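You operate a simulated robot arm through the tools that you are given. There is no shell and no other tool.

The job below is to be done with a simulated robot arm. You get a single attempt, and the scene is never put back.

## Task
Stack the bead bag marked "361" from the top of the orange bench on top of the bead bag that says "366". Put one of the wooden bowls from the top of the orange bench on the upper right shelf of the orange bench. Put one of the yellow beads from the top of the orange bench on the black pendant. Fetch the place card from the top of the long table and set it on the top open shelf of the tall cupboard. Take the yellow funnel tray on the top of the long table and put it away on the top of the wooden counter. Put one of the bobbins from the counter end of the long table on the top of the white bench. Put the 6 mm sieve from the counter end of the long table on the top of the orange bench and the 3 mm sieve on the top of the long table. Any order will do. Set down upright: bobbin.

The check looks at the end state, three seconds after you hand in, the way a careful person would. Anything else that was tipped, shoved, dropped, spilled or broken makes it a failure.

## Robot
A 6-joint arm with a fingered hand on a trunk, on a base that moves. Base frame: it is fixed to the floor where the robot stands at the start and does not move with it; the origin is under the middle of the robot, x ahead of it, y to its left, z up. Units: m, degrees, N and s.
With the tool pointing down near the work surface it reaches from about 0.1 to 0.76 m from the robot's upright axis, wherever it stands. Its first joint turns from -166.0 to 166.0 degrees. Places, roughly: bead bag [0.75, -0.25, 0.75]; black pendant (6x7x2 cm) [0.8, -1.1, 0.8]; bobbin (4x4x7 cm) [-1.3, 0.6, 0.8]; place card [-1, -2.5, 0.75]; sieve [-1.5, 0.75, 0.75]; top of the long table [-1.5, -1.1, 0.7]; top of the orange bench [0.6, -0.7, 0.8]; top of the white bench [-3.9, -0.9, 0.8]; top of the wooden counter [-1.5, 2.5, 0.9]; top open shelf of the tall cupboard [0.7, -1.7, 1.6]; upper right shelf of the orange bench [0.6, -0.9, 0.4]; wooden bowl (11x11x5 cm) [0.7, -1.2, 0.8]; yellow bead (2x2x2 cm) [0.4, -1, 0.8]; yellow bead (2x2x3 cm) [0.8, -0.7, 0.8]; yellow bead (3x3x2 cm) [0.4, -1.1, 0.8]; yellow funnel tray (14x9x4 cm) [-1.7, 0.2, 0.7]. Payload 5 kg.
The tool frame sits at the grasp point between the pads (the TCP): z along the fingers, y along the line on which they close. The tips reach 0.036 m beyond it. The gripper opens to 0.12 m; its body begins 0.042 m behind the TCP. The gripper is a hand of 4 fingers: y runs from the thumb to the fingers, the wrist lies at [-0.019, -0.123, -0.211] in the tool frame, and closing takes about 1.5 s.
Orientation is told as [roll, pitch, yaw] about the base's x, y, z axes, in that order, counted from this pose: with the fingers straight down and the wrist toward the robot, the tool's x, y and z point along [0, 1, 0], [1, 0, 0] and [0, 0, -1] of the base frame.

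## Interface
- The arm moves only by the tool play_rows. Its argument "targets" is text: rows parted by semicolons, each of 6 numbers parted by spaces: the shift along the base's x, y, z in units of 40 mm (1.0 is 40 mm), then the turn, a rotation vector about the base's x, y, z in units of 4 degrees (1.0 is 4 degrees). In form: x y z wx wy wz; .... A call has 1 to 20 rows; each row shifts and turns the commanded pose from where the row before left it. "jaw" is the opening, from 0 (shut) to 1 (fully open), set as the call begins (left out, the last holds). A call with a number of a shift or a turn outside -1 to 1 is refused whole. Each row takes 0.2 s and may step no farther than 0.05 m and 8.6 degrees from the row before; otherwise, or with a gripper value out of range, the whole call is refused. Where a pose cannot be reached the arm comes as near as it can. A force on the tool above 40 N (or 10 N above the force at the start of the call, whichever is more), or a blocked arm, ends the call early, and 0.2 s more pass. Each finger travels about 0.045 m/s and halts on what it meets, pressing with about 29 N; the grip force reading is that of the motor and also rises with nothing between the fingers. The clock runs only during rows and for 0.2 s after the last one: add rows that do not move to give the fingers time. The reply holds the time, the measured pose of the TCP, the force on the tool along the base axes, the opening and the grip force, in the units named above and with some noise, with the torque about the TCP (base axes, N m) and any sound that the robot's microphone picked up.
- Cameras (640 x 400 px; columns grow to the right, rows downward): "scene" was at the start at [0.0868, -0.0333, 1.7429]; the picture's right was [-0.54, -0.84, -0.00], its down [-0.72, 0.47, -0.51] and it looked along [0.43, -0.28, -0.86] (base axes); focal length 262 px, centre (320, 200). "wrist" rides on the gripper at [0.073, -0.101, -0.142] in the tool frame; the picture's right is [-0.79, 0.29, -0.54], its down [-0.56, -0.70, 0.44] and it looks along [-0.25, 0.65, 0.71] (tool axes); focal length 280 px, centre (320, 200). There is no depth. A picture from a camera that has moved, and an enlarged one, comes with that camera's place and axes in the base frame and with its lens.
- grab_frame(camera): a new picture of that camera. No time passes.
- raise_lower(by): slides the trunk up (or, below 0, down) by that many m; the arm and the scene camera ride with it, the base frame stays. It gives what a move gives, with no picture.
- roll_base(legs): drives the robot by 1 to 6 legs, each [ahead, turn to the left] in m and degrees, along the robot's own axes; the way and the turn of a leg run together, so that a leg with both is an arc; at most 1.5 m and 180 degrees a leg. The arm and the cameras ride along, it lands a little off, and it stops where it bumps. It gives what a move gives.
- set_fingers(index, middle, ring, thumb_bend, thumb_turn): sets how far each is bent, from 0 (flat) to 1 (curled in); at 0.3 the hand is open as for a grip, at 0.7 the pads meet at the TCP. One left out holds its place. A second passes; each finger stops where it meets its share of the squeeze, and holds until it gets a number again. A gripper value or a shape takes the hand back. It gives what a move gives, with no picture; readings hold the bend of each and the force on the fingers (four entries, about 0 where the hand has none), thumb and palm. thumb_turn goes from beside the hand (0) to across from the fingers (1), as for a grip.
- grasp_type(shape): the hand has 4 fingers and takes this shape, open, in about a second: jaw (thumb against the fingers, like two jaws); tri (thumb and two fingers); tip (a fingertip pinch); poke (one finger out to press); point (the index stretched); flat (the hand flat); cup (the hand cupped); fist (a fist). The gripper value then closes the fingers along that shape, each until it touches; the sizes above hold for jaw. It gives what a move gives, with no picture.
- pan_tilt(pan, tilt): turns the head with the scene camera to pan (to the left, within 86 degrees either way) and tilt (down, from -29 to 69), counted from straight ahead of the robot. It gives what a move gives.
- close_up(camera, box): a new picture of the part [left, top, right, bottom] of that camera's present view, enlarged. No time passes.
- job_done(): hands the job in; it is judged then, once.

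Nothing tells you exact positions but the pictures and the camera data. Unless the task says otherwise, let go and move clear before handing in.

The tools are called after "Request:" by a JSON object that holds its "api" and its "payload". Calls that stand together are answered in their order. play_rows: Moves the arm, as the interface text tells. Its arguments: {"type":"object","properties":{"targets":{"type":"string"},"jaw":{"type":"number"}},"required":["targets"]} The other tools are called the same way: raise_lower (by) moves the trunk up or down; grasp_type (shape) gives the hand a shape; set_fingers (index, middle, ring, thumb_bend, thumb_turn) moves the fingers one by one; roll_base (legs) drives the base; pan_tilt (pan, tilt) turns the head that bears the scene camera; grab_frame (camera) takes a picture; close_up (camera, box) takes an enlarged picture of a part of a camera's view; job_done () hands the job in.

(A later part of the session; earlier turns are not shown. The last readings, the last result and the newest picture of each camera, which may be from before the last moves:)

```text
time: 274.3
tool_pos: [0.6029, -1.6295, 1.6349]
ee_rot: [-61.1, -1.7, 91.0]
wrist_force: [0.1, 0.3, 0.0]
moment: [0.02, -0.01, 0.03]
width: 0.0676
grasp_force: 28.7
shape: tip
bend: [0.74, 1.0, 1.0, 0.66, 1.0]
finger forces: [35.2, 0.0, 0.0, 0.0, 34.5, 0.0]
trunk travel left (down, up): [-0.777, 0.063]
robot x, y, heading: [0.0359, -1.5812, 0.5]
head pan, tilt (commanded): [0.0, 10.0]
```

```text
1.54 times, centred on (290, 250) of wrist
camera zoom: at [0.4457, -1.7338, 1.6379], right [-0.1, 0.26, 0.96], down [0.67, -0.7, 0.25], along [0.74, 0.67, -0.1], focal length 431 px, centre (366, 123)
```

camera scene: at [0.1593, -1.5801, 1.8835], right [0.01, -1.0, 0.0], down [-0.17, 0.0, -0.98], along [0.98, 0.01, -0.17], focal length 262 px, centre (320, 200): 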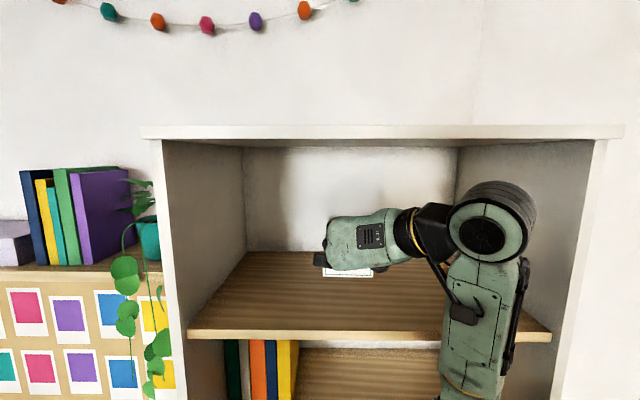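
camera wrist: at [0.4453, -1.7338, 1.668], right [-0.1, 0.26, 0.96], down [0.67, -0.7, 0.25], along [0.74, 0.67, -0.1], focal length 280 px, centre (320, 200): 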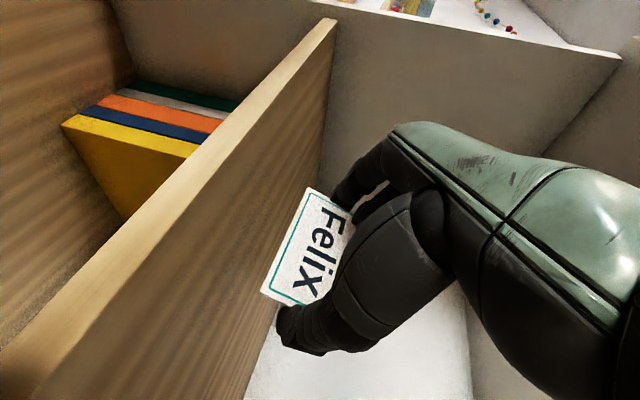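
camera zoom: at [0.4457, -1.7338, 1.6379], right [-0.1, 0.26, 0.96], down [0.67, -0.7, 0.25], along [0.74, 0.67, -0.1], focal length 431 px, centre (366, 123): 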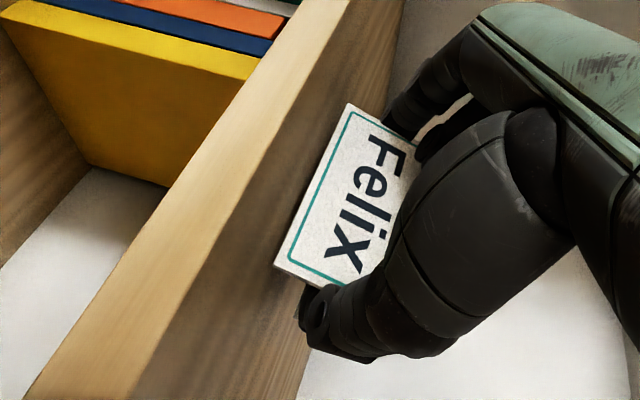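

Request:
{"api": "raise_lower", "payload": {"by": -0.004}}

Request:
{"api": "raise_lower", "payload": {"by": -0.003}}

Request:
{"api": "raise_lower", "payload": {"by": -0.003}}

Request:
{"api": "close_up", "payload": {"camera": "wrist", "box": [180, 120, 400, 380]}}

Request:
{"api": "close_up", "payload": {"camera": "scene", "box": [240, 190, 480, 350]}}

```text
time: 274.8
tool_pos: [0.6028, -1.6314, 1.6318]
ee_rot: [-61.2, -1.7, 91.1]
wrist_force: [1.3, 0.6, 3.5]
moment: [-0.03, 0.01, 0.0]
width: 0.0678
grasp_force: 29.6
shape: tip
bend: [0.74, 1.0, 1.0, 0.66, 1.0]
finger forces: [35.8, 0.0, 0.0, 0.0, 35.1, 0.0]
trunk travel left (down, up): [-0.773, 0.067]
robot x, y, heading: [0.0388, -1.585, 0.7]
head pan, tilt (commanded): [0.0, 10.0]
```

```text
time: 275.3
tool_pos: [0.6021, -1.6306, 1.6302]
ee_rot: [-61.2, -1.7, 91.0]
wrist_force: [2.9, -1.3, 12.2]
moment: [0.15, -0.01, -0.03]
width: 0.0673
grasp_force: 29.3
shape: tip
bend: [0.74, 1.0, 1.0, 0.66, 1.0]
finger forces: [36.5, 0.0, 0.0, 0.0, 36.1, 0.0]
trunk travel left (down, up): [-0.77, 0.07]
robot x, y, heading: [0.0386, -1.5867, 0.6]
head pan, tilt (commanded): [0.0, 10.0]
```

```text
time: 275.8
tool_pos: [0.601, -1.6299, 1.6274]
ee_rot: [-61.4, -1.7, 91.0]
wrist_force: [5.2, -0.3, 25.0]
moment: [0.48, -0.11, -0.1]
width: 0.0671
grasp_force: 29.1
shape: tip
bend: [0.74, 1.0, 1.0, 0.66, 1.0]
finger forces: [36.5, 0.1, 0.1, 0.0, 36.5, 0.0]
trunk travel left (down, up): [-0.767, 0.073]
robot x, y, heading: [0.0362, -1.5849, 0.6]
head pan, tilt (commanded): [0.0, 10.0]
```

```text
1.54 times, centred on (290, 250) of wrist
camera zoom: at [0.4441, -1.7334, 1.6291], right [-0.1, 0.26, 0.96], down [0.67, -0.7, 0.26], along [0.74, 0.67, -0.1], focal length 431 px, centre (366, 123)
```

zoom: 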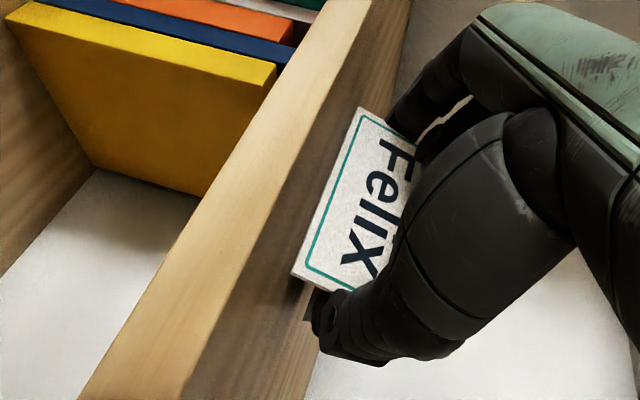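

```text
2.50 times, centred on (360, 270) of scene
camera zoom: at [0.159, -1.5799, 1.8107], right [0.01, -1.0, 0.0], down [-0.17, 0.0, -0.98], along [0.98, 0.01, -0.17], focal length 656 px, centre (220, 25)
```

zoom: 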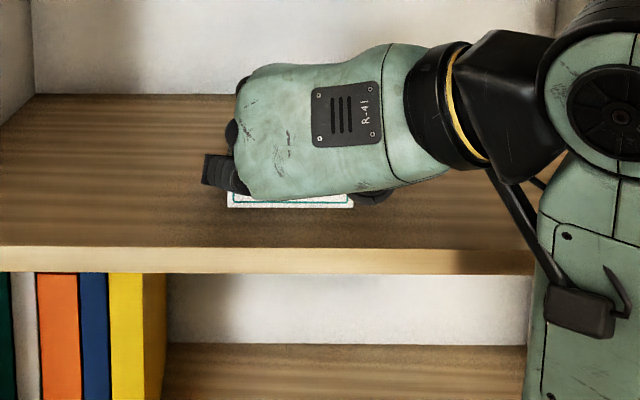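

The card is pressed onto the shelf (25 N). I'll ease up about 5 mm to remove the load, then open.

Request:
{"api": "raise_lower", "payload": {"by": 0.005}}

Request:
{"api": "play_rows", "payload": {"targets": "0 0 0 0 0 0;0 0 0 0 0 0;0 0 0 0 0 0;0 0 0 0 0 0;0 0 0 0 0 0;0 0 0 0 0 0", "jaw": 1}}

Request:
{"api": "grab_frame", "payload": {"camera": "wrist"}}

Request:
{"api": "close_up", "payload": {"camera": "scene", "box": [240, 190, 480, 350]}}

```text
time: 276.4
tool_pos: [0.6027, -1.6311, 1.631]
ee_rot: [-61.0, -1.7, 91.0]
wrist_force: [1.4, 1.4, 9.2]
moment: [0.15, -0.05, 0.04]
width: 0.0673
grasp_force: 29.5
shape: tip
bend: [0.74, 1.0, 1.0, 0.66, 1.0]
finger forces: [37.0, 0.0, 0.0, 0.0, 36.5, 0.1]
trunk travel left (down, up): [-0.772, 0.068]
robot x, y, heading: [0.034, -1.5863, 0.6]
head pan, tilt (commanded): [0.0, 10.0]
```

```text
time: 277.8
tool_pos: [0.6017, -1.6309, 1.6298]
ee_rot: [-61.1, -1.7, 91.1]
wrist_force: [0.3, -1.1, 0.0]
moment: [0.02, 0.03, -0.03]
width: 0.1193
grasp_force: 0.0
shape: tip
bend: [0.3, 0.98, 0.99, 0.3, 0.98]
finger forces: [0.1, 0.1, 0.1, 0.0, 0.0, 0.1]
trunk travel left (down, up): [-0.772, 0.068]
robot x, y, heading: [0.0395, -1.5877, 0.7]
head pan, tilt (commanded): [0.0, 10.0]
```

```text
taken
camera wrist: at [0.4452, -1.7336, 1.6331], right [-0.1, 0.26, 0.96], down [0.67, -0.7, 0.25], along [0.74, 0.67, -0.1], focal length 280 px, centre (320, 200)
```

wrist: 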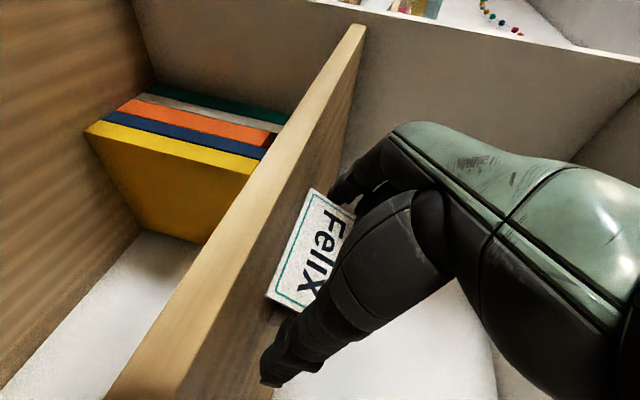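

```text
2.50 times, centred on (360, 270) of scene
camera zoom: at [0.1602, -1.5799, 1.8154], right [0.01, -1.0, 0.0], down [-0.17, 0.0, -0.98], along [0.98, 0.01, -0.17], focal length 656 px, centre (220, 25)
```

zoom: 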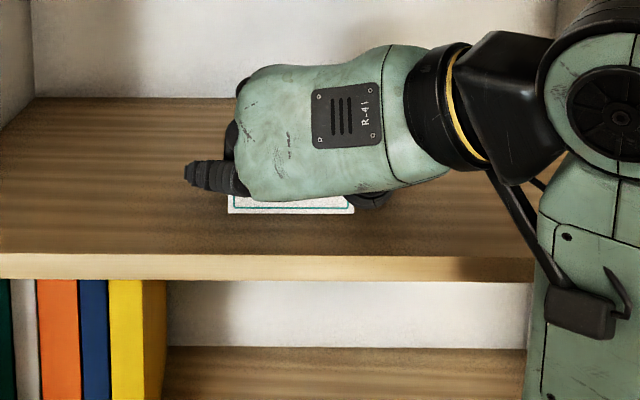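

Released. Backing straight out with the base.

Request:
{"api": "roll_base", "payload": {"legs": [[-0.3, 0]]}}

Request:
{"api": "grab_frame", "payload": {"camera": "scene"}}

Request:
{"api": "close_up", "payload": {"camera": "scene", "box": [230, 190, 430, 320]}}

```text
time: 279.9
tool_pos: [0.3102, -1.6302, 1.6302]
ee_rot: [-61.0, -1.8, 91.3]
wrist_force: [0.1, 0.7, -1.3]
moment: [-0.05, -0.04, -0.03]
width: 0.1196
grasp_force: 0.0
shape: tip
bend: [0.3, 0.98, 0.99, 0.3, 0.98]
finger forces: [0.0, 0.1, 0.1, 0.1, 0.1, 0.0]
trunk travel left (down, up): [-0.772, 0.068]
robot x, y, heading: [-0.2591, -1.5916, 1.2]
head pan, tilt (commanded): [0.0, 10.0]
```

```text
taken
camera scene: at [-0.1315, -1.583, 1.8153], right [0.02, -1.0, 0.0], down [-0.17, 0.0, -0.98], along [0.98, 0.02, -0.17], focal length 262 px, centre (320, 200)
```

scene: 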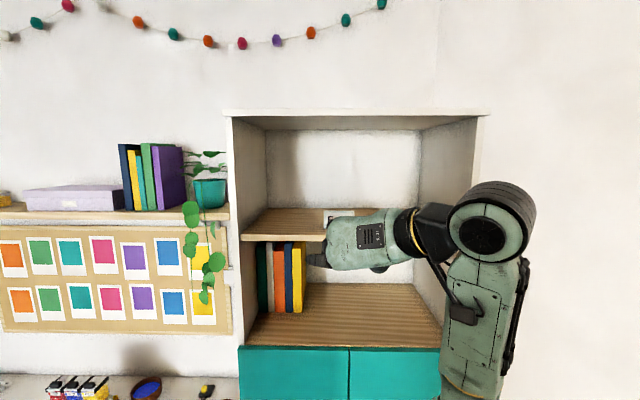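

```text
3.08 times, centred on (330, 255) of scene
camera zoom: at [-0.1315, -1.583, 1.8153], right [0.02, -1.0, 0.0], down [-0.17, 0.0, -0.98], along [0.98, 0.02, -0.17], focal length 807 px, centre (289, 31)
```

zoom: 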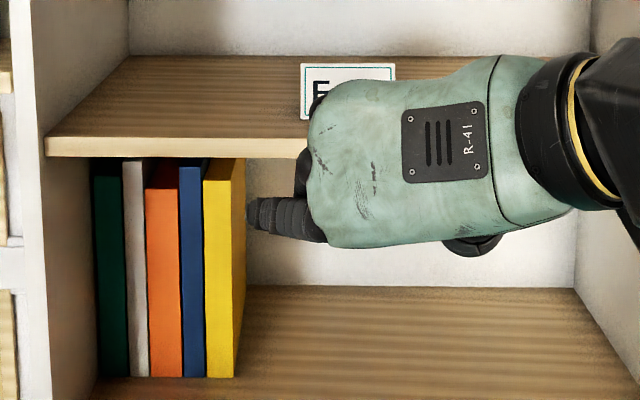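

The card stands upright on the top shelf. Lowering the arm, then I'll head for the counter end of the long table.

Request:
{"api": "play_rows", "payload": {"targets": "-0.2 0 -1 0 0 0;-0.2 0 -1 0 0 0;-0.2 0 -1 0 0 0;-0.2 0 -1 0 0 0;-0.2 0 -1 0 0 0;0 0 -1 0 0 0;0 0 -1 0 0 0;0 0 -1 0 0 0;0 0 -1 0 0 0;0 0 -1 0 0 0;0 0 -1 0 0 0;0 0 -1 0 0 0"}}

Request:
{"api": "pan_tilt", "payload": {"pan": 0, "tilt": 12}}

Request:
{"api": "close_up", "payload": {"camera": "scene", "box": [220, 140, 460, 300]}}

Request:
{"api": "roll_base", "payload": {"legs": [[-0.1, 0], [0, 89], [1.4, 0]]}}

Request:
{"api": "pan_tilt", "payload": {"pan": 45, "tilt": 30}}

Request:
{"api": "grab_frame", "payload": {"camera": "scene"}}

```text
time: 282.5
tool_pos: [0.2671, -1.6295, 1.1501]
ee_rot: [-61.1, -1.7, 91.4]
wrist_force: [-0.1, 0.3, -0.1]
moment: [0.02, 0.02, -0.01]
width: 0.1197
grasp_force: 0.1
shape: tip
bend: [0.3, 0.98, 0.99, 0.3, 0.98]
finger forces: [0.0, 0.0, 0.0, 0.0, 0.1, 0.1]
trunk travel left (down, up): [-0.772, 0.068]
robot x, y, heading: [-0.2561, -1.5904, 0.8]
head pan, tilt (commanded): [0.0, 10.0]
```

```text
time: 283.1
tool_pos: [0.2675, -1.6289, 1.1519]
ee_rot: [-61.1, -1.8, 91.4]
wrist_force: [0.7, 0.9, 0.3]
moment: [0.01, -0.01, -0.01]
width: 0.1198
grasp_force: 0.0
shape: tip
bend: [0.3, 0.98, 0.99, 0.3, 0.98]
finger forces: [0.0, 0.0, 0.0, 0.1, 0.0, 0.1]
trunk travel left (down, up): [-0.772, 0.068]
robot x, y, heading: [-0.2585, -1.5895, 1.0]
head pan, tilt (commanded): [0.0, 12.0]
```

```text
2.50 times, centred on (340, 220) of scene
camera zoom: at [-0.1328, -1.5829, 1.8122], right [0.02, -1.0, 0.0], down [-0.21, 0.0, -0.98], along [0.98, 0.02, -0.21], focal length 656 px, centre (270, 150)
```

zoom: 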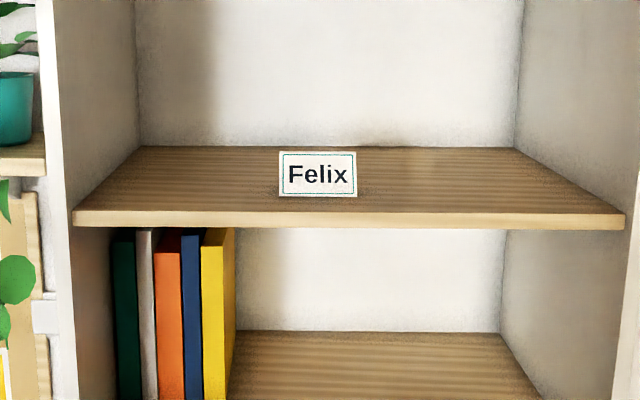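

```text
time: 296.1
tool_pos: [-0.2223, 0.3325, 1.1521]
ee_rot: [-61.1, -1.7, 177.6]
wrist_force: [0.7, 0.6, 0.6]
moment: [-0.02, 0.01, 0.04]
width: 0.1198
grasp_force: 0.0
shape: tip
bend: [0.3, 0.98, 0.99, 0.3, 0.98]
finger forces: [0.0, 0.0, 0.0, 0.1, 0.1, 0.0]
trunk travel left (down, up): [-0.772, 0.068]
robot x, y, heading: [-0.2971, -0.1866, 87.0]
head pan, tilt (commanded): [0.0, 12.0]
```

```text
time: 297.2
tool_pos: [-0.2219, 0.3333, 1.1503]
ee_rot: [-61.0, -1.7, 177.6]
wrist_force: [-0.8, 0.4, 0.9]
moment: [0.04, -0.01, 0.0]
width: 0.12
grasp_force: 0.1
shape: tip
bend: [0.3, 0.98, 0.99, 0.3, 0.98]
finger forces: [0.0, 0.0, 0.0, 0.0, 0.0, 0.1]
trunk travel left (down, up): [-0.772, 0.068]
robot x, y, heading: [-0.2986, -0.188, 87.2]
head pan, tilt (commanded): [45.0, 30.0]
```

```text
taken
camera scene: at [-0.3567, -0.0856, 1.7831], right [0.74, 0.67, 0.0], down [0.33, -0.37, -0.87], along [-0.58, 0.64, -0.5], focal length 262 px, centre (320, 200)
```

scene: 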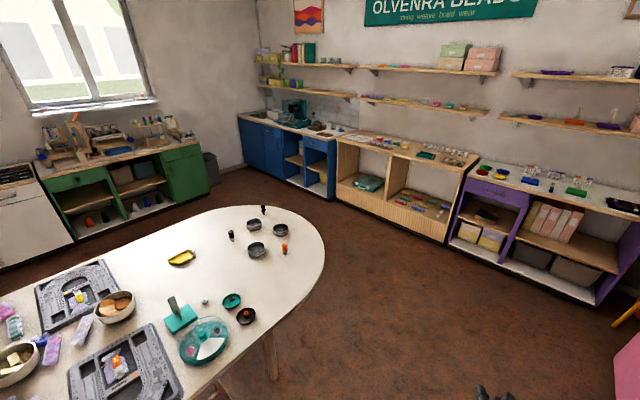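

The card is fine. The table's counter end shows the yellow funnel tray, round sieves and several bobbins. Zooming in.

Request:
{"api": "close_up", "payload": {"camera": "scene", "box": [210, 195, 310, 270]}}

Request:
{"api": "close_up", "payload": {"camera": "scene", "box": [150, 235, 290, 345]}}

Request:
{"api": "close_up", "payload": {"camera": "scene", "box": [320, 110, 480, 220]}}

```text
5.33 times, centred on (260, 232) of scene
camera zoom: at [-0.3567, -0.0856, 1.7831], right [0.74, 0.67, 0.0], down [0.33, -0.37, -0.87], along [-0.58, 0.64, -0.5], focal length 1399 px, centre (640, 27)
```

zoom: 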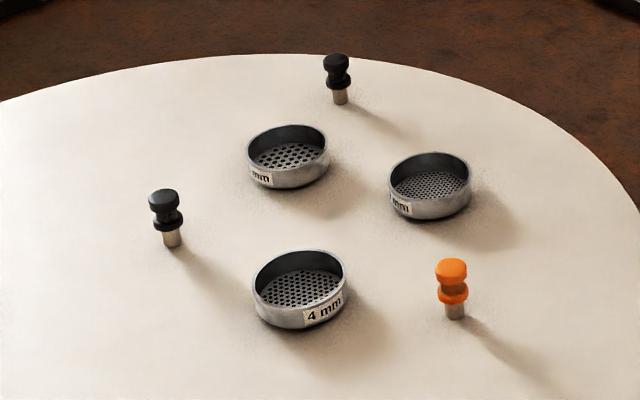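

```text
3.64 times, centred on (220, 290) of scene
camera zoom: at [-0.3567, -0.0856, 1.7831], right [0.74, 0.67, 0.0], down [0.33, -0.37, -0.87], along [-0.58, 0.64, -0.5], focal length 954 px, centre (684, -127)
```

zoom: 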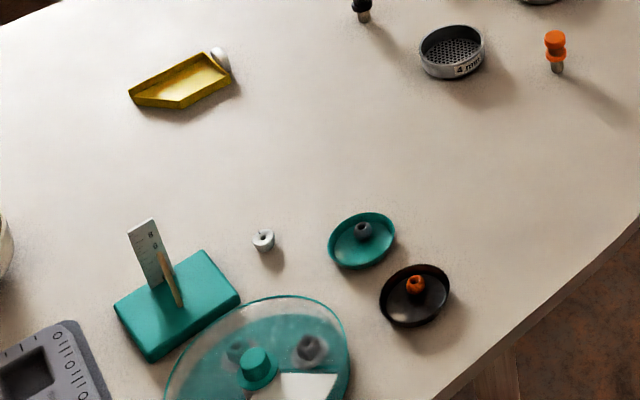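

```text
3.64 times, centred on (400, 165) of scene
camera zoom: at [-0.3567, -0.0856, 1.7831], right [0.74, 0.67, 0.0], down [0.33, -0.37, -0.87], along [-0.58, 0.64, -0.5], focal length 954 px, centre (29, 327)
```

zoom: 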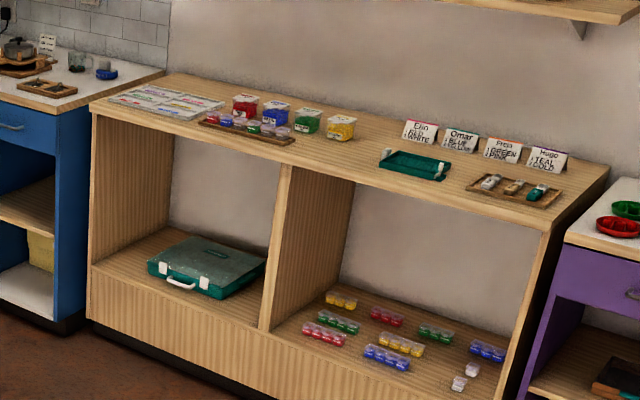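

From the hole sizes, 6 mm is the coarse sieve at about (-1.65, 0.68) and 3 mm the fine one at about (-1.47, 0.76), with 4 mm in front. I'll confirm the labels from nearer. Driving around to the table's counter end.

Request:
{"api": "roll_base", "payload": {"legs": [[1.5, 0], [0, 93], [1.27, 0]]}}

Request:
{"api": "roll_base", "payload": {"legs": [[0, 90]]}}

Request:
{"api": "pan_tilt", "payload": {"pan": 0, "tilt": 50}}

Request:
{"api": "grab_frame", "payload": {"camera": "scene"}}

```text
time: 316.5
tool_pos: [-1.9689, 1.2602, 1.1501]
ee_rot: [-61.1, -1.7, -87.7]
wrist_force: [-0.9, -0.5, -0.7]
moment: [-0.02, 0.01, 0.02]
width: 0.1196
grasp_force: 0.2
shape: tip
bend: [0.3, 0.98, 0.99, 0.3, 0.98]
finger forces: [0.1, 0.0, 0.0, 0.0, 0.1, 0.0]
trunk travel left (down, up): [-0.772, 0.068]
robot x, y, heading: [-1.4463, 1.2316, -178.2]
head pan, tilt (commanded): [45.0, 30.0]
```

```text
time: 321.5
tool_pos: [-1.4728, 0.7043, 1.1524]
ee_rot: [-61.1, -1.7, 2.9]
wrist_force: [0.0, -0.1, 0.3]
moment: [0.0, -0.01, -0.02]
width: 0.1198
grasp_force: 0.2
shape: tip
bend: [0.3, 0.98, 0.99, 0.3, 0.98]
finger forces: [0.1, 0.0, 0.1, 0.0, 0.0, 0.0]
trunk travel left (down, up): [-0.772, 0.068]
robot x, y, heading: [-1.4453, 1.2295, -87.8]
head pan, tilt (commanded): [45.0, 30.0]
```

```text
time: 322.6
tool_pos: [-1.4731, 0.703, 1.1506]
ee_rot: [-61.1, -1.7, 2.8]
wrist_force: [0.1, 1.1, 0.0]
moment: [-0.04, 0.0, -0.01]
width: 0.1197
grasp_force: 0.0
shape: tip
bend: [0.3, 0.98, 0.99, 0.3, 0.98]
finger forces: [0.1, 0.0, 0.0, 0.0, 0.0, 0.1]
trunk travel left (down, up): [-0.772, 0.068]
robot x, y, heading: [-1.4461, 1.2272, -87.5]
head pan, tilt (commanded): [0.0, 50.0]
```

```text
taken
camera scene: at [-1.4402, 1.1249, 1.7536], right [-1.0, -0.04, 0.0], down [-0.03, 0.77, -0.64], along [0.03, -0.64, -0.77], focal length 262 px, centre (320, 200)
```

scene: 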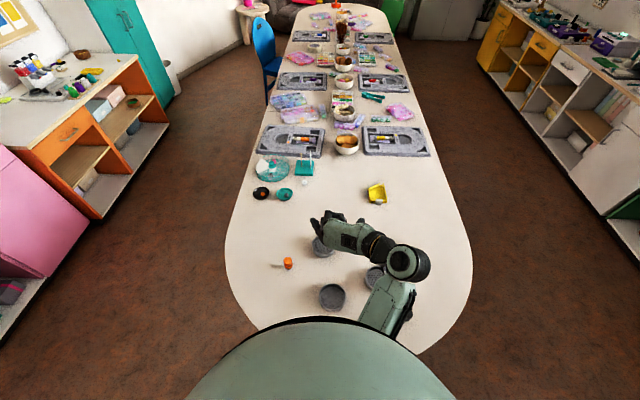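

I'm at the counter end. Turning the hand back to point straight down with the wrist toward me.

Request:
{"api": "play_rows", "payload": {"targets": "0 0 -0.2 0.953 0 0;0 0 -0.2 0.953 0 0;0 0 -0.2 0.953 0 0;0 0 -0.2 0.953 0 0;0 0 -0.2 0.953 0 0;0 0 -0.2 0.953 0 0;0 0 -0.2 0.953 0 0;0 0 -0.2 0.953 0 0;0 0 -0.2 0.953 0 0;0 0 -0.2 0.953 0 0;0 0 -0.2 0.953 0 0;0 0 -0.2 0.953 0 0;0 0 -0.2 0.953 0 0;0 0 -0.2 0.953 0 0;0 0 -0.2 0.953 0 0;0 0 -0.2 0.953 0 0;0 0 0 0 0 -1;0 0 0 0 0 -1;0 0 0 0 0 -1;0 0 0 0 0 -1", "jaw": 1}}

Request:
{"api": "play_rows", "payload": {"targets": "0 0 0 0 0 -1;0 0 0 0 0 -1;0 0 0 0 0 -1;0 0 0 0 0 -1;0 0 0 0 0 -1;0 0 0 0 0 -1;0 0 0 0 0 -1;0 0 0 0 0 -1;0 0 0 0 0 -1;0 0 0 0 0 -1;0 0 0 0 0 -1;0 0 0 0 0 -1;0 0 0 0 0 -1;0 0 0 0 0 -1;0 0 0 0 0 -1;0 0 0 0 0 -1;0 0 0 0 0 -1;0 0 0 0 0 -1;0 0 0 0 0 -1"}}

Request:
{"api": "grasp_type", "payload": {"shape": "jaw"}}

Request:
{"api": "grab_frame", "payload": {"camera": "scene"}}

Request:
{"api": "grab_frame", "payload": {"camera": "wrist"}}

```text
time: 326.8
tool_pos: [-1.4571, 0.6852, 0.9927]
ee_rot: [-0.2, -3.3, -16.3]
wrist_force: [-0.1, 0.5, 0.8]
moment: [-0.01, 0.01, 0.0]
width: 0.1198
grasp_force: 0.0
shape: tip
bend: [0.3, 0.98, 0.99, 0.3, 0.98]
finger forces: [0.1, 0.1, 0.0, 0.2, 0.0, 0.1]
out of reach, approached as far as the arm can: row 12, 13, 14, 15, 16
trunk travel left (down, up): [-0.772, 0.068]
robot x, y, heading: [-1.4397, 1.2273, -87.6]
head pan, tilt (commanded): [0.0, 50.0]
```

```text
time: 330.8
tool_pos: [-1.4561, 0.6854, 0.9925]
ee_rot: [-0.1, -3.2, -92.4]
wrist_force: [0.4, -1.3, -0.5]
moment: [-0.01, 0.0, -0.01]
width: 0.1196
grasp_force: 0.1
shape: tip
bend: [0.3, 0.98, 0.99, 0.3, 0.98]
finger forces: [0.1, 0.1, 0.0, 0.1, 0.0, 0.0]
trunk travel left (down, up): [-0.772, 0.068]
robot x, y, heading: [-1.4467, 1.2265, -87.7]
head pan, tilt (commanded): [0.0, 50.0]
```

```text
time: 331.7
tool_pos: [-1.4573, 0.6855, 0.9931]
ee_rot: [-0.1, -3.3, -92.2]
wrist_force: [-0.3, -0.4, 0.3]
moment: [-0.01, -0.01, 0.01]
width: 0.1194
grasp_force: 0.0
shape: jaw
bend: [0.3, 0.3, 0.3, 0.3, 0.98]
finger forces: [0.1, 0.0, 0.1, 0.0, 0.0, 0.0]
trunk travel left (down, up): [-0.772, 0.068]
robot x, y, heading: [-1.4426, 1.2293, -87.8]
head pan, tilt (commanded): [0.0, 50.0]
```

```text
taken
camera scene: at [-1.4403, 1.1251, 1.7535], right [-1.0, -0.04, 0.0], down [-0.03, 0.77, -0.64], along [0.03, -0.64, -0.77], focal length 262 px, centre (320, 200)
```

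scene: 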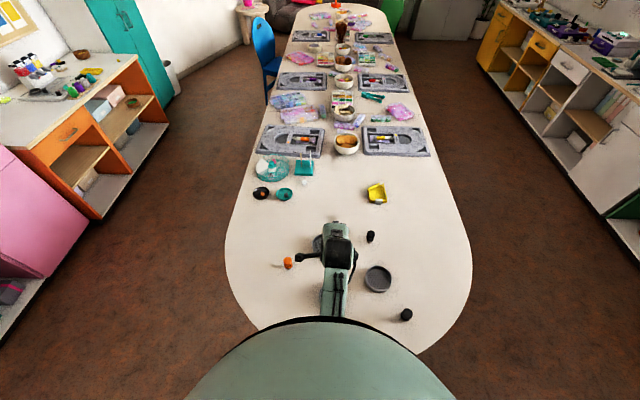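

```text
taken
camera wrist: at [-1.3786, 0.7926, 1.129], right [-0.8, -0.23, 0.56], down [-0.53, 0.69, -0.48], along [-0.28, -0.68, -0.68], focal length 280 px, centre (320, 200)
```

wrist: 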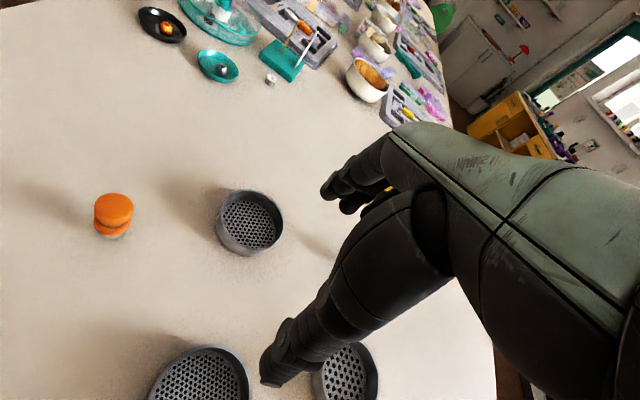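

Request:
{"api": "play_rows", "payload": {"targets": "0 0 0 0.8 0 0;0 0.4 0 0 0 0;0 0.4 0 0 0 0;0 0 0 0 0 0"}}

Request:
{"api": "grab_frame", "payload": {"camera": "wrist"}}

Request:
{"api": "close_up", "payload": {"camera": "wrist", "box": [130, 150, 430, 400]}}

```text
time: 332.7
tool_pos: [-1.4564, 0.7159, 0.9935]
ee_rot: [-0.1, -0.1, -92.3]
wrist_force: [1.2, 0.4, 0.0]
moment: [0.0, -0.01, 0.0]
width: 0.1196
grasp_force: 0.1
shape: jaw
bend: [0.3, 0.3, 0.3, 0.3, 0.98]
finger forces: [0.0, 0.0, 0.1, 0.0, 0.1, 0.0]
trunk travel left (down, up): [-0.772, 0.068]
robot x, y, heading: [-1.4453, 1.2307, -87.7]
head pan, tilt (commanded): [0.0, 50.0]
```

```text
taken
camera wrist: at [-1.3785, 0.8152, 1.1353], right [-0.8, -0.26, 0.55], down [-0.53, 0.72, -0.44], along [-0.28, -0.64, -0.71], focal length 280 px, centre (320, 200)
```

wrist: 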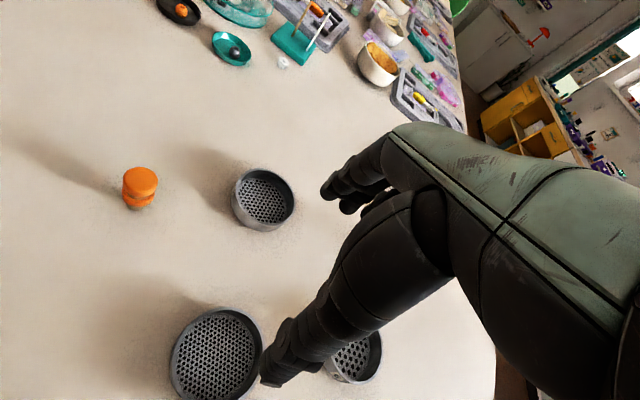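

```text
1.60 times, centred on (280, 275) of wrist
camera zoom: at [-1.3785, 0.8152, 1.1353], right [-0.8, -0.26, 0.55], down [-0.53, 0.72, -0.44], along [-0.28, -0.64, -0.71], focal length 449 px, centre (384, 80)
```

zoom: 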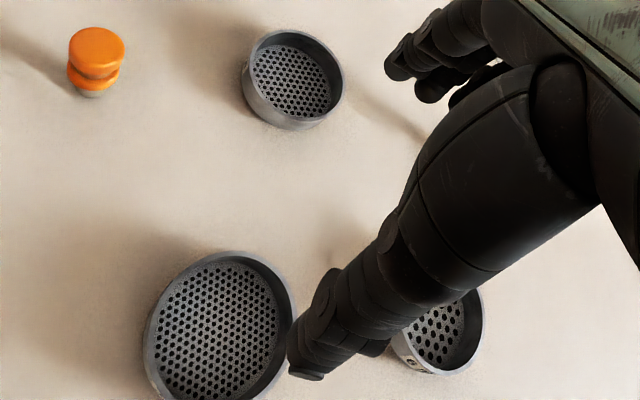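

Now moving over toward the coarse sieve for a closer look at its label.

Request:
{"api": "play_rows", "payload": {"targets": "-0.8 0.05 -0.2 0 0 0;-0.8 0.05 -0.2 0 0 0;-0.8 0.05 -0.2 0 0 0;-0.8 0.05 -0.2 0 0 0;-0.8 0.05 0 0 0 0;0 0 0 0 0 0"}}

Request:
{"api": "grab_frame", "payload": {"camera": "wrist"}}

Request:
{"api": "close_up", "payload": {"camera": "scene", "box": [270, 210, 440, 340]}}

```text
time: 334.1
tool_pos: [-1.6173, 0.728, 0.9605]
ee_rot: [-0.2, -0.1, -92.2]
wrist_force: [-0.2, -0.2, 0.3]
moment: [-0.01, 0.01, -0.02]
width: 0.1196
grasp_force: 0.0
shape: jaw
bend: [0.3, 0.3, 0.3, 0.3, 0.98]
finger forces: [0.1, 0.0, 0.0, 0.1, 0.1, 0.1]
trunk travel left (down, up): [-0.772, 0.068]
robot x, y, heading: [-1.4457, 1.2282, -87.7]
head pan, tilt (commanded): [0.0, 50.0]
```

```text
taken
camera wrist: at [-1.5407, 0.8274, 1.102], right [-0.8, -0.26, 0.55], down [-0.53, 0.72, -0.44], along [-0.28, -0.64, -0.71], focal length 280 px, centre (320, 200)
```

wrist: 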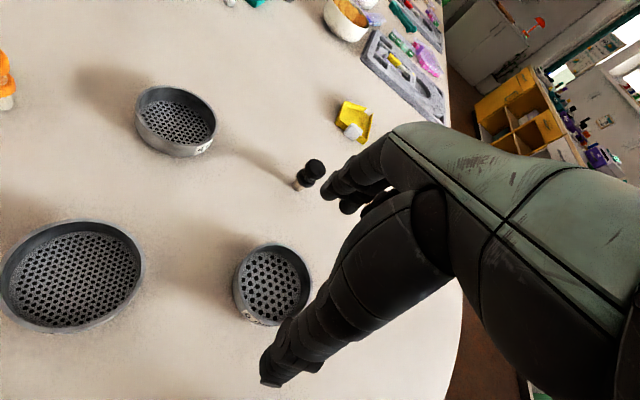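

```text
3.08 times, centred on (355, 275) of scene
camera zoom: at [-1.4396, 1.1253, 1.7535], right [-1.0, -0.04, 0.0], down [-0.03, 0.77, -0.64], along [0.03, -0.64, -0.77], focal length 807 px, centre (212, -31)
```

zoom: 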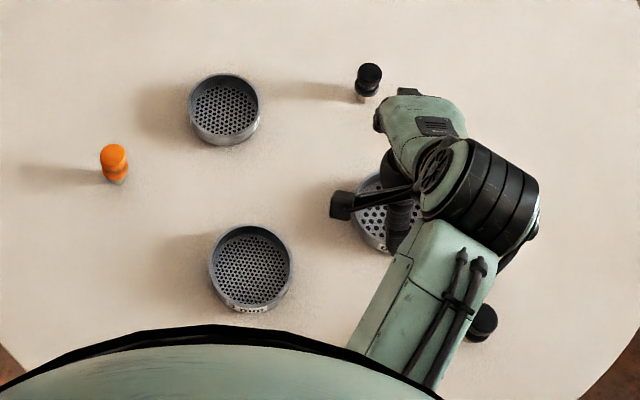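

Request:
{"api": "close_up", "payload": {"camera": "wrist", "box": [220, 235, 320, 345]}}

Request:
{"api": "close_up", "payload": {"camera": "scene", "box": [320, 275, 370, 315]}}

Request:
{"api": "close_up", "payload": {"camera": "wrist", "box": [0, 200, 160, 340]}}

```text
3.64 times, centred on (270, 290) of wrist
camera zoom: at [-1.5407, 0.8274, 1.102], right [-0.8, -0.26, 0.55], down [-0.53, 0.72, -0.44], along [-0.28, -0.64, -0.71], focal length 1020 px, centre (502, -127)
```

zoom: 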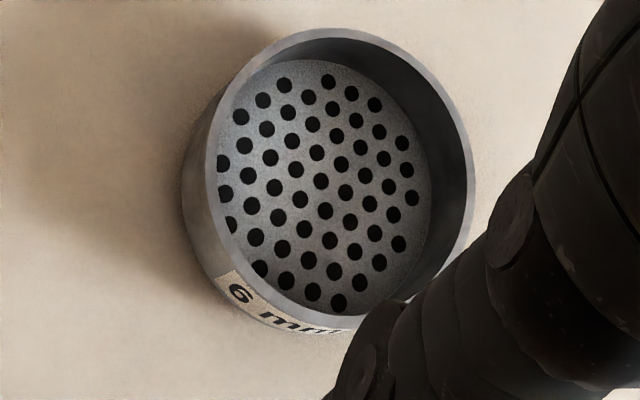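

```text
10.00 times, centred on (345, 295) of scene
camera zoom: at [-1.4396, 1.1253, 1.7535], right [-1.0, -0.04, 0.0], down [-0.03, 0.77, -0.64], along [0.03, -0.64, -0.77], focal length 2623 px, centre (70, -750)
```

zoom: 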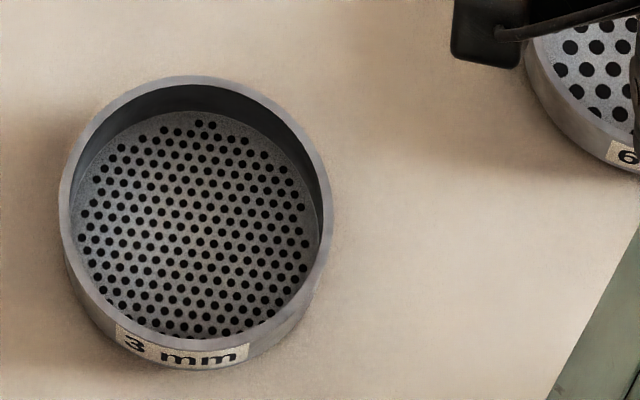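

```text
2.86 times, centred on (80, 270) of wrist
camera zoom: at [-1.5407, 0.8274, 1.102], right [-0.8, -0.26, 0.55], down [-0.53, 0.72, -0.44], along [-0.28, -0.64, -0.71], focal length 801 px, centre (1006, 0)
```

zoom: 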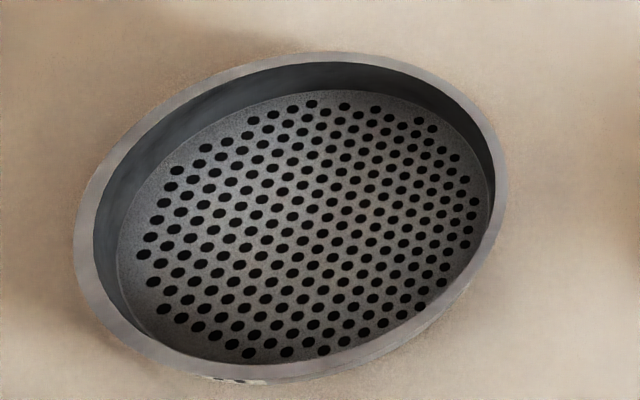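

Labels confirmed: 6 mm (coarse) and 3 mm (fine). The 6 mm sieve's rim centre is at about (-1.648, 0.695). I'll position over it and descend partway.

Request:
{"api": "play_rows", "payload": {"targets": "-0.25 -0.45 -0.4 0 0 0;-0.2 -0.4 -0.6 0 0 0;0 0 -0.6 0 0 0;0 0 -0.5 0 0 0;0 0 0 0 0 0"}}

Request:
{"api": "grab_frame", "payload": {"camera": "wrist"}}

Request:
{"api": "close_up", "payload": {"camera": "scene", "box": [300, 210, 440, 330]}}

```text
time: 335.3
tool_pos: [-1.6358, 0.6952, 0.8753]
ee_rot: [-0.2, -0.1, -92.2]
wrist_force: [0.2, 0.6, 0.6]
moment: [0.0, 0.01, 0.03]
width: 0.1196
grasp_force: 0.0
shape: jaw
bend: [0.3, 0.3, 0.3, 0.3, 0.98]
finger forces: [0.0, 0.0, 0.0, 0.1, 0.1, 0.0]
trunk travel left (down, up): [-0.772, 0.068]
robot x, y, heading: [-1.4464, 1.2277, -87.5]
head pan, tilt (commanded): [0.0, 50.0]
```

```text
taken
camera wrist: at [-1.5577, 0.795, 1.0169], right [-0.8, -0.26, 0.55], down [-0.53, 0.72, -0.44], along [-0.28, -0.64, -0.71], focal length 280 px, centre (320, 200)
```

wrist: 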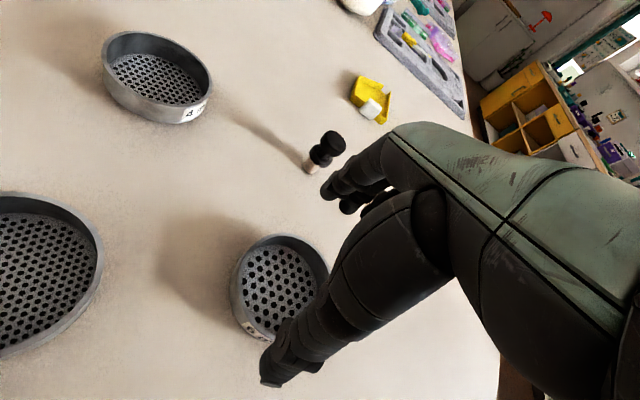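

```text
3.33 times, centred on (370, 270) of scene
camera zoom: at [-1.4403, 1.1251, 1.7535], right [-1.0, -0.04, 0.0], down [-0.03, 0.77, -0.64], along [0.03, -0.64, -0.77], focal length 874 px, centre (153, -33)
```

zoom: 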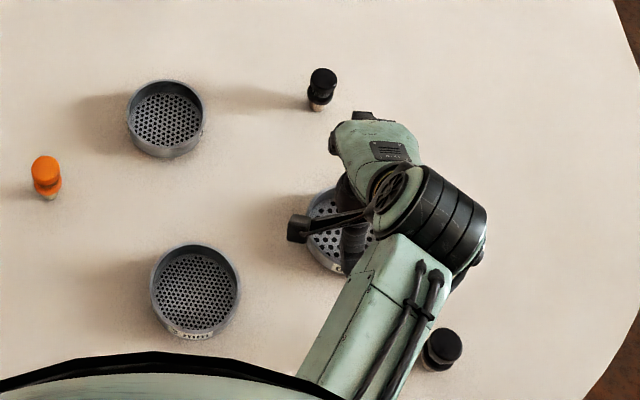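

Alignment is good. Descending around the sieve in stages, feeling for the table.

Request:
{"api": "play_rows", "payload": {"targets": "0 0 -0.5 0 0 0;0 0 -0.5 0 0 0;0 0 -0.5 0 0 0;0 0 -0.4 0 0 0;0 0 0 0 0 0"}}

Request:
{"api": "play_rows", "payload": {"targets": "0 0 -0.15 0 0 0;0 0 -0.1 0 0 0;0 0 0 0 0 0"}}

Request:
{"api": "grab_frame", "payload": {"camera": "wrist"}}

```text
time: 336.5
tool_pos: [-1.6341, 0.6937, 0.8007]
ee_rot: [-0.2, -0.2, -92.1]
wrist_force: [0.4, -0.2, 0.1]
moment: [0.0, 0.0, 0.02]
width: 0.12
grasp_force: 0.0
shape: jaw
bend: [0.3, 0.3, 0.3, 0.3, 0.98]
finger forces: [0.0, 0.1, 0.1, 0.0, 0.0, 0.0]
trunk travel left (down, up): [-0.772, 0.068]
robot x, y, heading: [-1.4473, 1.2283, -87.6]
head pan, tilt (commanded): [0.0, 50.0]
```

```text
time: 337.3
tool_pos: [-1.6321, 0.6945, 0.7898]
ee_rot: [-0.2, -0.1, -92.3]
wrist_force: [-0.2, 0.2, -0.2]
moment: [0.01, 0.03, 0.04]
width: 0.1198
grasp_force: 0.1
shape: jaw
bend: [0.3, 0.3, 0.3, 0.3, 0.98]
finger forces: [0.0, 0.0, 0.0, 0.0, 0.0, 0.1]
trunk travel left (down, up): [-0.772, 0.068]
robot x, y, heading: [-1.4469, 1.2298, -87.8]
head pan, tilt (commanded): [0.0, 50.0]
```

```text
taken
camera wrist: at [-1.5553, 0.7932, 0.9326], right [-0.8, -0.26, 0.55], down [-0.53, 0.72, -0.44], along [-0.28, -0.64, -0.71], focal length 280 px, centre (320, 200)
```

wrist: 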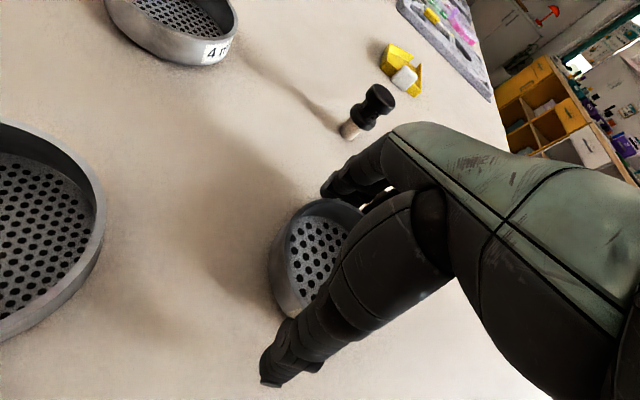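

Request:
{"api": "play_rows", "payload": {"targets": "0 0 -0.12 0 0 0;0 0 -0.1 0 0 0;0 0 0 0 0 0"}}

Request:
{"api": "play_rows", "payload": {"targets": "0 0 -0.1 0 0 0;0 0 0 0 0 0"}}

Request:
{"api": "close_up", "payload": {"camera": "wrist", "box": [230, 170, 430, 400]}}

```text
time: 338.1
tool_pos: [-1.6331, 0.6944, 0.7823]
ee_rot: [-0.2, -0.1, -92.2]
wrist_force: [-0.6, -0.3, 0.5]
moment: [-0.02, -0.02, 0.04]
width: 0.1199
grasp_force: 0.0
shape: jaw
bend: [0.3, 0.3, 0.3, 0.3, 0.98]
finger forces: [0.4, 0.1, 0.0, 0.0, 0.0, 0.1]
trunk travel left (down, up): [-0.772, 0.068]
robot x, y, heading: [-1.4463, 1.2323, -87.7]
head pan, tilt (commanded): [0.0, 50.0]
```

```text
time: 338.7
tool_pos: [-1.6337, 0.6941, 0.7789]
ee_rot: [-0.2, -0.1, -92.1]
wrist_force: [1.2, 0.5, 0.6]
moment: [-0.02, 0.02, 0.0]
width: 0.1198
grasp_force: 0.0
shape: jaw
bend: [0.3, 0.3, 0.3, 0.3, 0.98]
finger forces: [0.3, 0.0, 0.1, 0.0, 0.0, 0.0]
trunk travel left (down, up): [-0.772, 0.068]
robot x, y, heading: [-1.4411, 1.2244, -87.7]
head pan, tilt (commanded): [0.0, 50.0]
```

```text
1.74 times, centred on (330, 285) of wrist
camera zoom: at [-1.5575, 0.7929, 0.9204], right [-0.8, -0.26, 0.55], down [-0.53, 0.72, -0.44], along [-0.28, -0.64, -0.71], focal length 488 px, centre (303, 52)
```

zoom: 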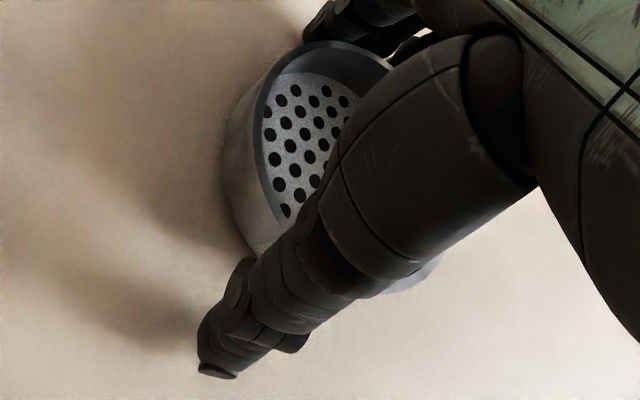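

The sieve is well inside the hand. Shifting 4 mm back to centre, then closing.

Request:
{"api": "play_rows", "payload": {"targets": "0 0.1 0 0 0 0;0 0 0 0 0 0;0 0 0 0 0 0;0 0 0 0 0 0;0 0 0 0 0 0;0 0 0 0 0 0;0 0 0 0 0 0", "jaw": 0.5}}

Request:
{"api": "close_up", "payload": {"camera": "wrist", "box": [230, 170, 430, 400]}}

```text
time: 340.3
tool_pos: [-1.6343, 0.6968, 0.7771]
ee_rot: [-0.2, 0.0, -92.2]
wrist_force: [0.1, 0.3, -0.5]
moment: [0.0, 0.0, 0.02]
width: 0.0883
grasp_force: 29.2
shape: jaw
bend: [0.73, 0.35, 0.33, 0.55, 0.99]
finger forces: [12.1, 8.5, 3.7, 0.1, 23.0, 0.0]
trunk travel left (down, up): [-0.772, 0.068]
robot x, y, heading: [-1.4445, 1.2248, -87.7]
head pan, tilt (commanded): [0.0, 50.0]
```

```text
1.74 times, centred on (330, 285) of wrist
camera zoom: at [-1.557, 0.7965, 0.9199], right [-0.8, -0.26, 0.55], down [-0.53, 0.72, -0.44], along [-0.28, -0.64, -0.71], focal length 488 px, centre (303, 52)
```

zoom: 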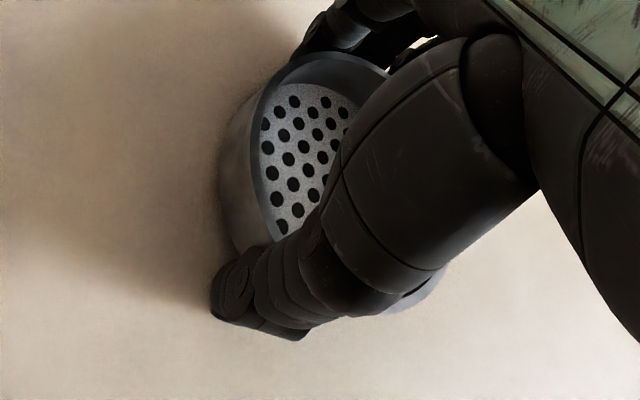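

Balanced grip, about 23–24 N each way. Lifting slowly.

Request:
{"api": "play_rows", "payload": {"targets": "0 0 0.08 0 0 0;0 0 0.1 0 0 0;0 0 0.15 0 0 0;0 0 0.2 0 0 0;0 0 0 0 0 0"}}

Request:
{"api": "grab_frame", "payload": {"camera": "wrist"}}

```text
time: 341.5
tool_pos: [-1.6328, 0.6975, 0.7982]
ee_rot: [-0.2, 0.0, -92.2]
wrist_force: [-0.6, 0.1, -1.3]
moment: [0.01, -0.04, -0.01]
width: 0.0885
grasp_force: 28.8
shape: jaw
bend: [0.73, 0.35, 0.33, 0.55, 0.99]
finger forces: [12.1, 8.5, 3.7, 0.1, 23.1, 0.1]
trunk travel left (down, up): [-0.772, 0.068]
robot x, y, heading: [-1.4452, 1.2265, -87.5]
head pan, tilt (commanded): [0.0, 50.0]
```

```text
taken
camera wrist: at [-1.556, 0.7963, 0.9407], right [-0.8, -0.26, 0.54], down [-0.53, 0.72, -0.44], along [-0.28, -0.64, -0.71], focal length 280 px, centre (320, 200)
```

wrist: 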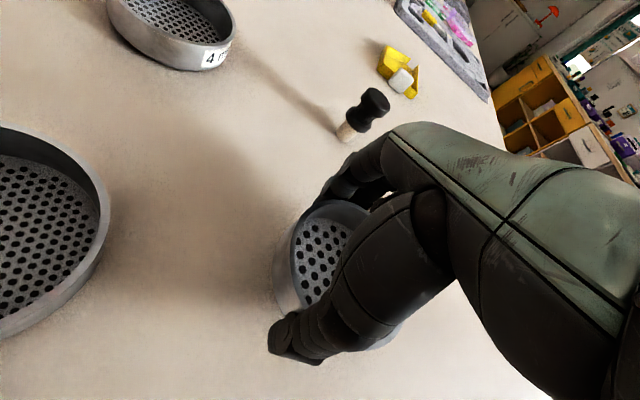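

Sieve secure. Raising it and driving around to the orange bench's empty left-front area.

Request:
{"api": "play_rows", "payload": {"targets": "0 0 0.6 0 0 0;0 0 0.8 0 0 0;0.2 0.1 0.8 0 0 0;0.3 0.1 0.8 0 0 0;0.4 0.2 0.8 0 0 0;0.4 0.2 0.6 0 0 0;0.4 0.2 0.4 0 0 0"}}

Request:
{"api": "roll_base", "payload": {"legs": [[-0.28, 0], [0, 88], [1.18, 0], [0, -90]]}}

Request:
{"api": "roll_base", "payload": {"legs": [[1.4, 0], [0.4, 0], [0, 90]]}}

Request:
{"api": "pan_tilt", "payload": {"pan": 0, "tilt": 50}}

Request:
{"api": "grab_frame", "payload": {"camera": "scene"}}

Request:
{"api": "grab_frame", "payload": {"camera": "wrist"}}

```text
time: 343.1
tool_pos: [-1.5667, 0.7296, 0.9895]
ee_rot: [-0.2, 0.0, -92.2]
wrist_force: [0.1, -0.7, -0.5]
moment: [-0.02, -0.02, 0.02]
width: 0.0884
grasp_force: 29.2
shape: jaw
bend: [0.73, 0.35, 0.33, 0.55, 0.99]
finger forces: [12.1, 8.5, 3.8, 0.0, 23.0, 0.0]
trunk travel left (down, up): [-0.772, 0.068]
robot x, y, heading: [-1.4428, 1.2284, -87.9]
head pan, tilt (commanded): [0.0, 50.0]
```

```text
time: 360.5
tool_pos: [-0.4138, 1.0558, 0.9881]
ee_rot: [-0.2, 0.1, -93.1]
wrist_force: [-0.2, 0.2, -0.4]
moment: [-0.01, 0.04, -0.01]
width: 0.0879
grasp_force: 28.5
shape: jaw
bend: [0.73, 0.35, 0.33, 0.55, 0.99]
finger forces: [12.2, 8.2, 3.9, 0.0, 22.2, 0.0]
trunk travel left (down, up): [-0.772, 0.068]
robot x, y, heading: [-0.2769, 1.5542, -88.5]
head pan, tilt (commanded): [0.0, 50.0]
```

```text
time: 375.0
tool_pos: [0.2572, -0.3651, 0.989]
ee_rot: [-0.1, 0.1, -1.9]
wrist_force: [0.2, 0.4, -0.8]
moment: [0.03, 0.03, -0.02]
width: 0.0877
grasp_force: 29.3
shape: jaw
bend: [0.73, 0.35, 0.33, 0.55, 0.99]
finger forces: [12.3, 8.1, 4.0, 0.0, 22.2, 0.0]
trunk travel left (down, up): [-0.772, 0.068]
robot x, y, heading: [-0.2419, -0.241, 2.4]
head pan, tilt (commanded): [0.0, 50.0]
```

```text
time: 375.6
tool_pos: [0.2558, -0.3645, 0.9889]
ee_rot: [-0.2, 0.0, -2.1]
wrist_force: [-0.6, 0.8, -1.4]
moment: [0.03, -0.02, -0.04]
width: 0.0873
grasp_force: 28.8
shape: jaw
bend: [0.73, 0.35, 0.33, 0.55, 0.99]
finger forces: [12.3, 8.1, 3.9, 0.1, 22.1, 0.0]
trunk travel left (down, up): [-0.772, 0.068]
robot x, y, heading: [-0.2428, -0.2446, 2.3]
head pan, tilt (commanded): [0.0, 50.0]
```

```text
taken
camera scene: at [-0.1359, -0.2348, 1.7535], right [0.04, -1.0, 0.0], down [-0.77, -0.03, -0.64], along [0.64, 0.03, -0.77], focal length 262 px, centre (320, 200)
```

scene: 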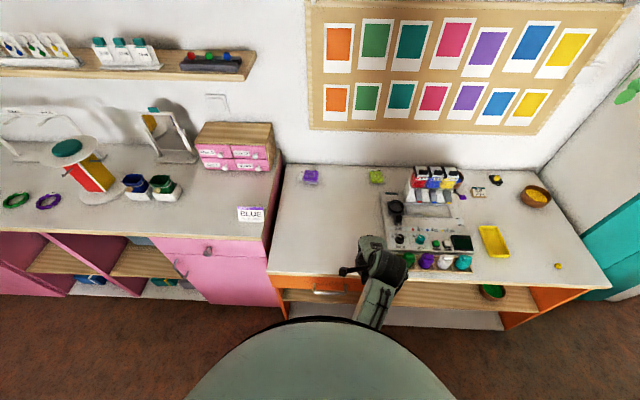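

```text
taken
camera wrist: at [0.1584, -0.2875, 1.1304], right [0.26, -0.8, 0.54], down [-0.72, -0.54, -0.44], along [0.64, -0.28, -0.71], focal length 280 px, centre (320, 200)
```

wrist: 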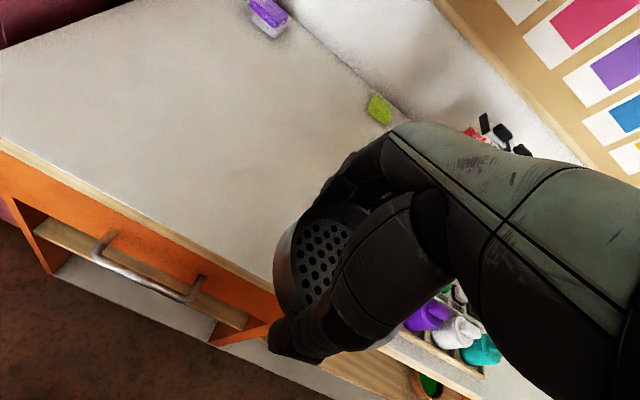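

The bench's left-front is empty. I'll move the sieve over about (0.45, -0.27) and lower it.

Request:
{"api": "play_rows", "payload": {"targets": "0.8 0.44 -0.3 0 0 0;0.8 0.44 -0.3 0 0 0;0.8 0.44 -0.4 0 0 0;0.8 0.44 -0.4 0 0 0;0.8 0.44 -0.4 0 0 0;0.8 0.44 -0.4 0 0 0;0 0 0 0 0 0"}}

Request:
{"api": "grab_frame", "payload": {"camera": "wrist"}}

Request:
{"api": "close_up", "payload": {"camera": "scene", "box": [260, 150, 460, 300]}}

```text
time: 377.2
tool_pos: [0.4469, -0.2588, 0.9024]
ee_rot: [-0.3, -0.1, -2.0]
wrist_force: [0.7, -0.1, -0.1]
moment: [0.02, -0.01, -0.02]
width: 0.0876
grasp_force: 29.6
shape: jaw
bend: [0.73, 0.35, 0.33, 0.55, 0.99]
finger forces: [12.5, 8.1, 4.0, 0.1, 22.1, 0.0]
trunk travel left (down, up): [-0.772, 0.068]
robot x, y, heading: [-0.2454, -0.2448, 2.4]
head pan, tilt (commanded): [0.0, 50.0]
```

```text
taken
camera wrist: at [0.3492, -0.1797, 1.0448], right [0.26, -0.8, 0.54], down [-0.72, -0.54, -0.44], along [0.64, -0.28, -0.71], focal length 280 px, centre (320, 200)
```

wrist: 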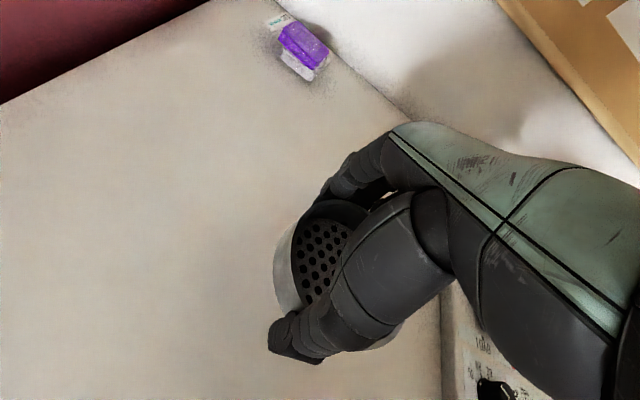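

```text
2.67 times, centred on (360, 225) of scene
camera zoom: at [-0.137, -0.2351, 1.7536], right [0.04, -1.0, 0.0], down [-0.77, -0.03, -0.64], along [0.64, 0.03, -0.77], focal length 700 px, centre (213, 133)
```

zoom: 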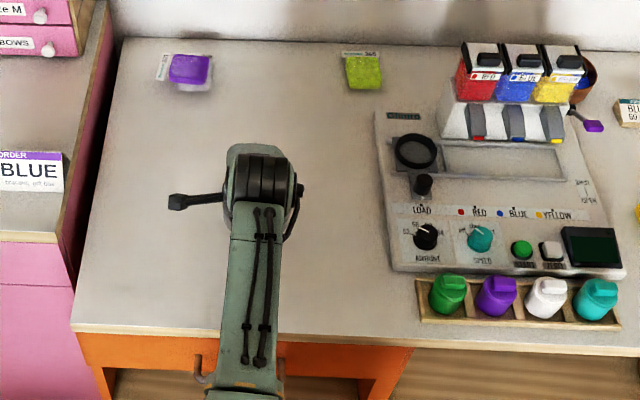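

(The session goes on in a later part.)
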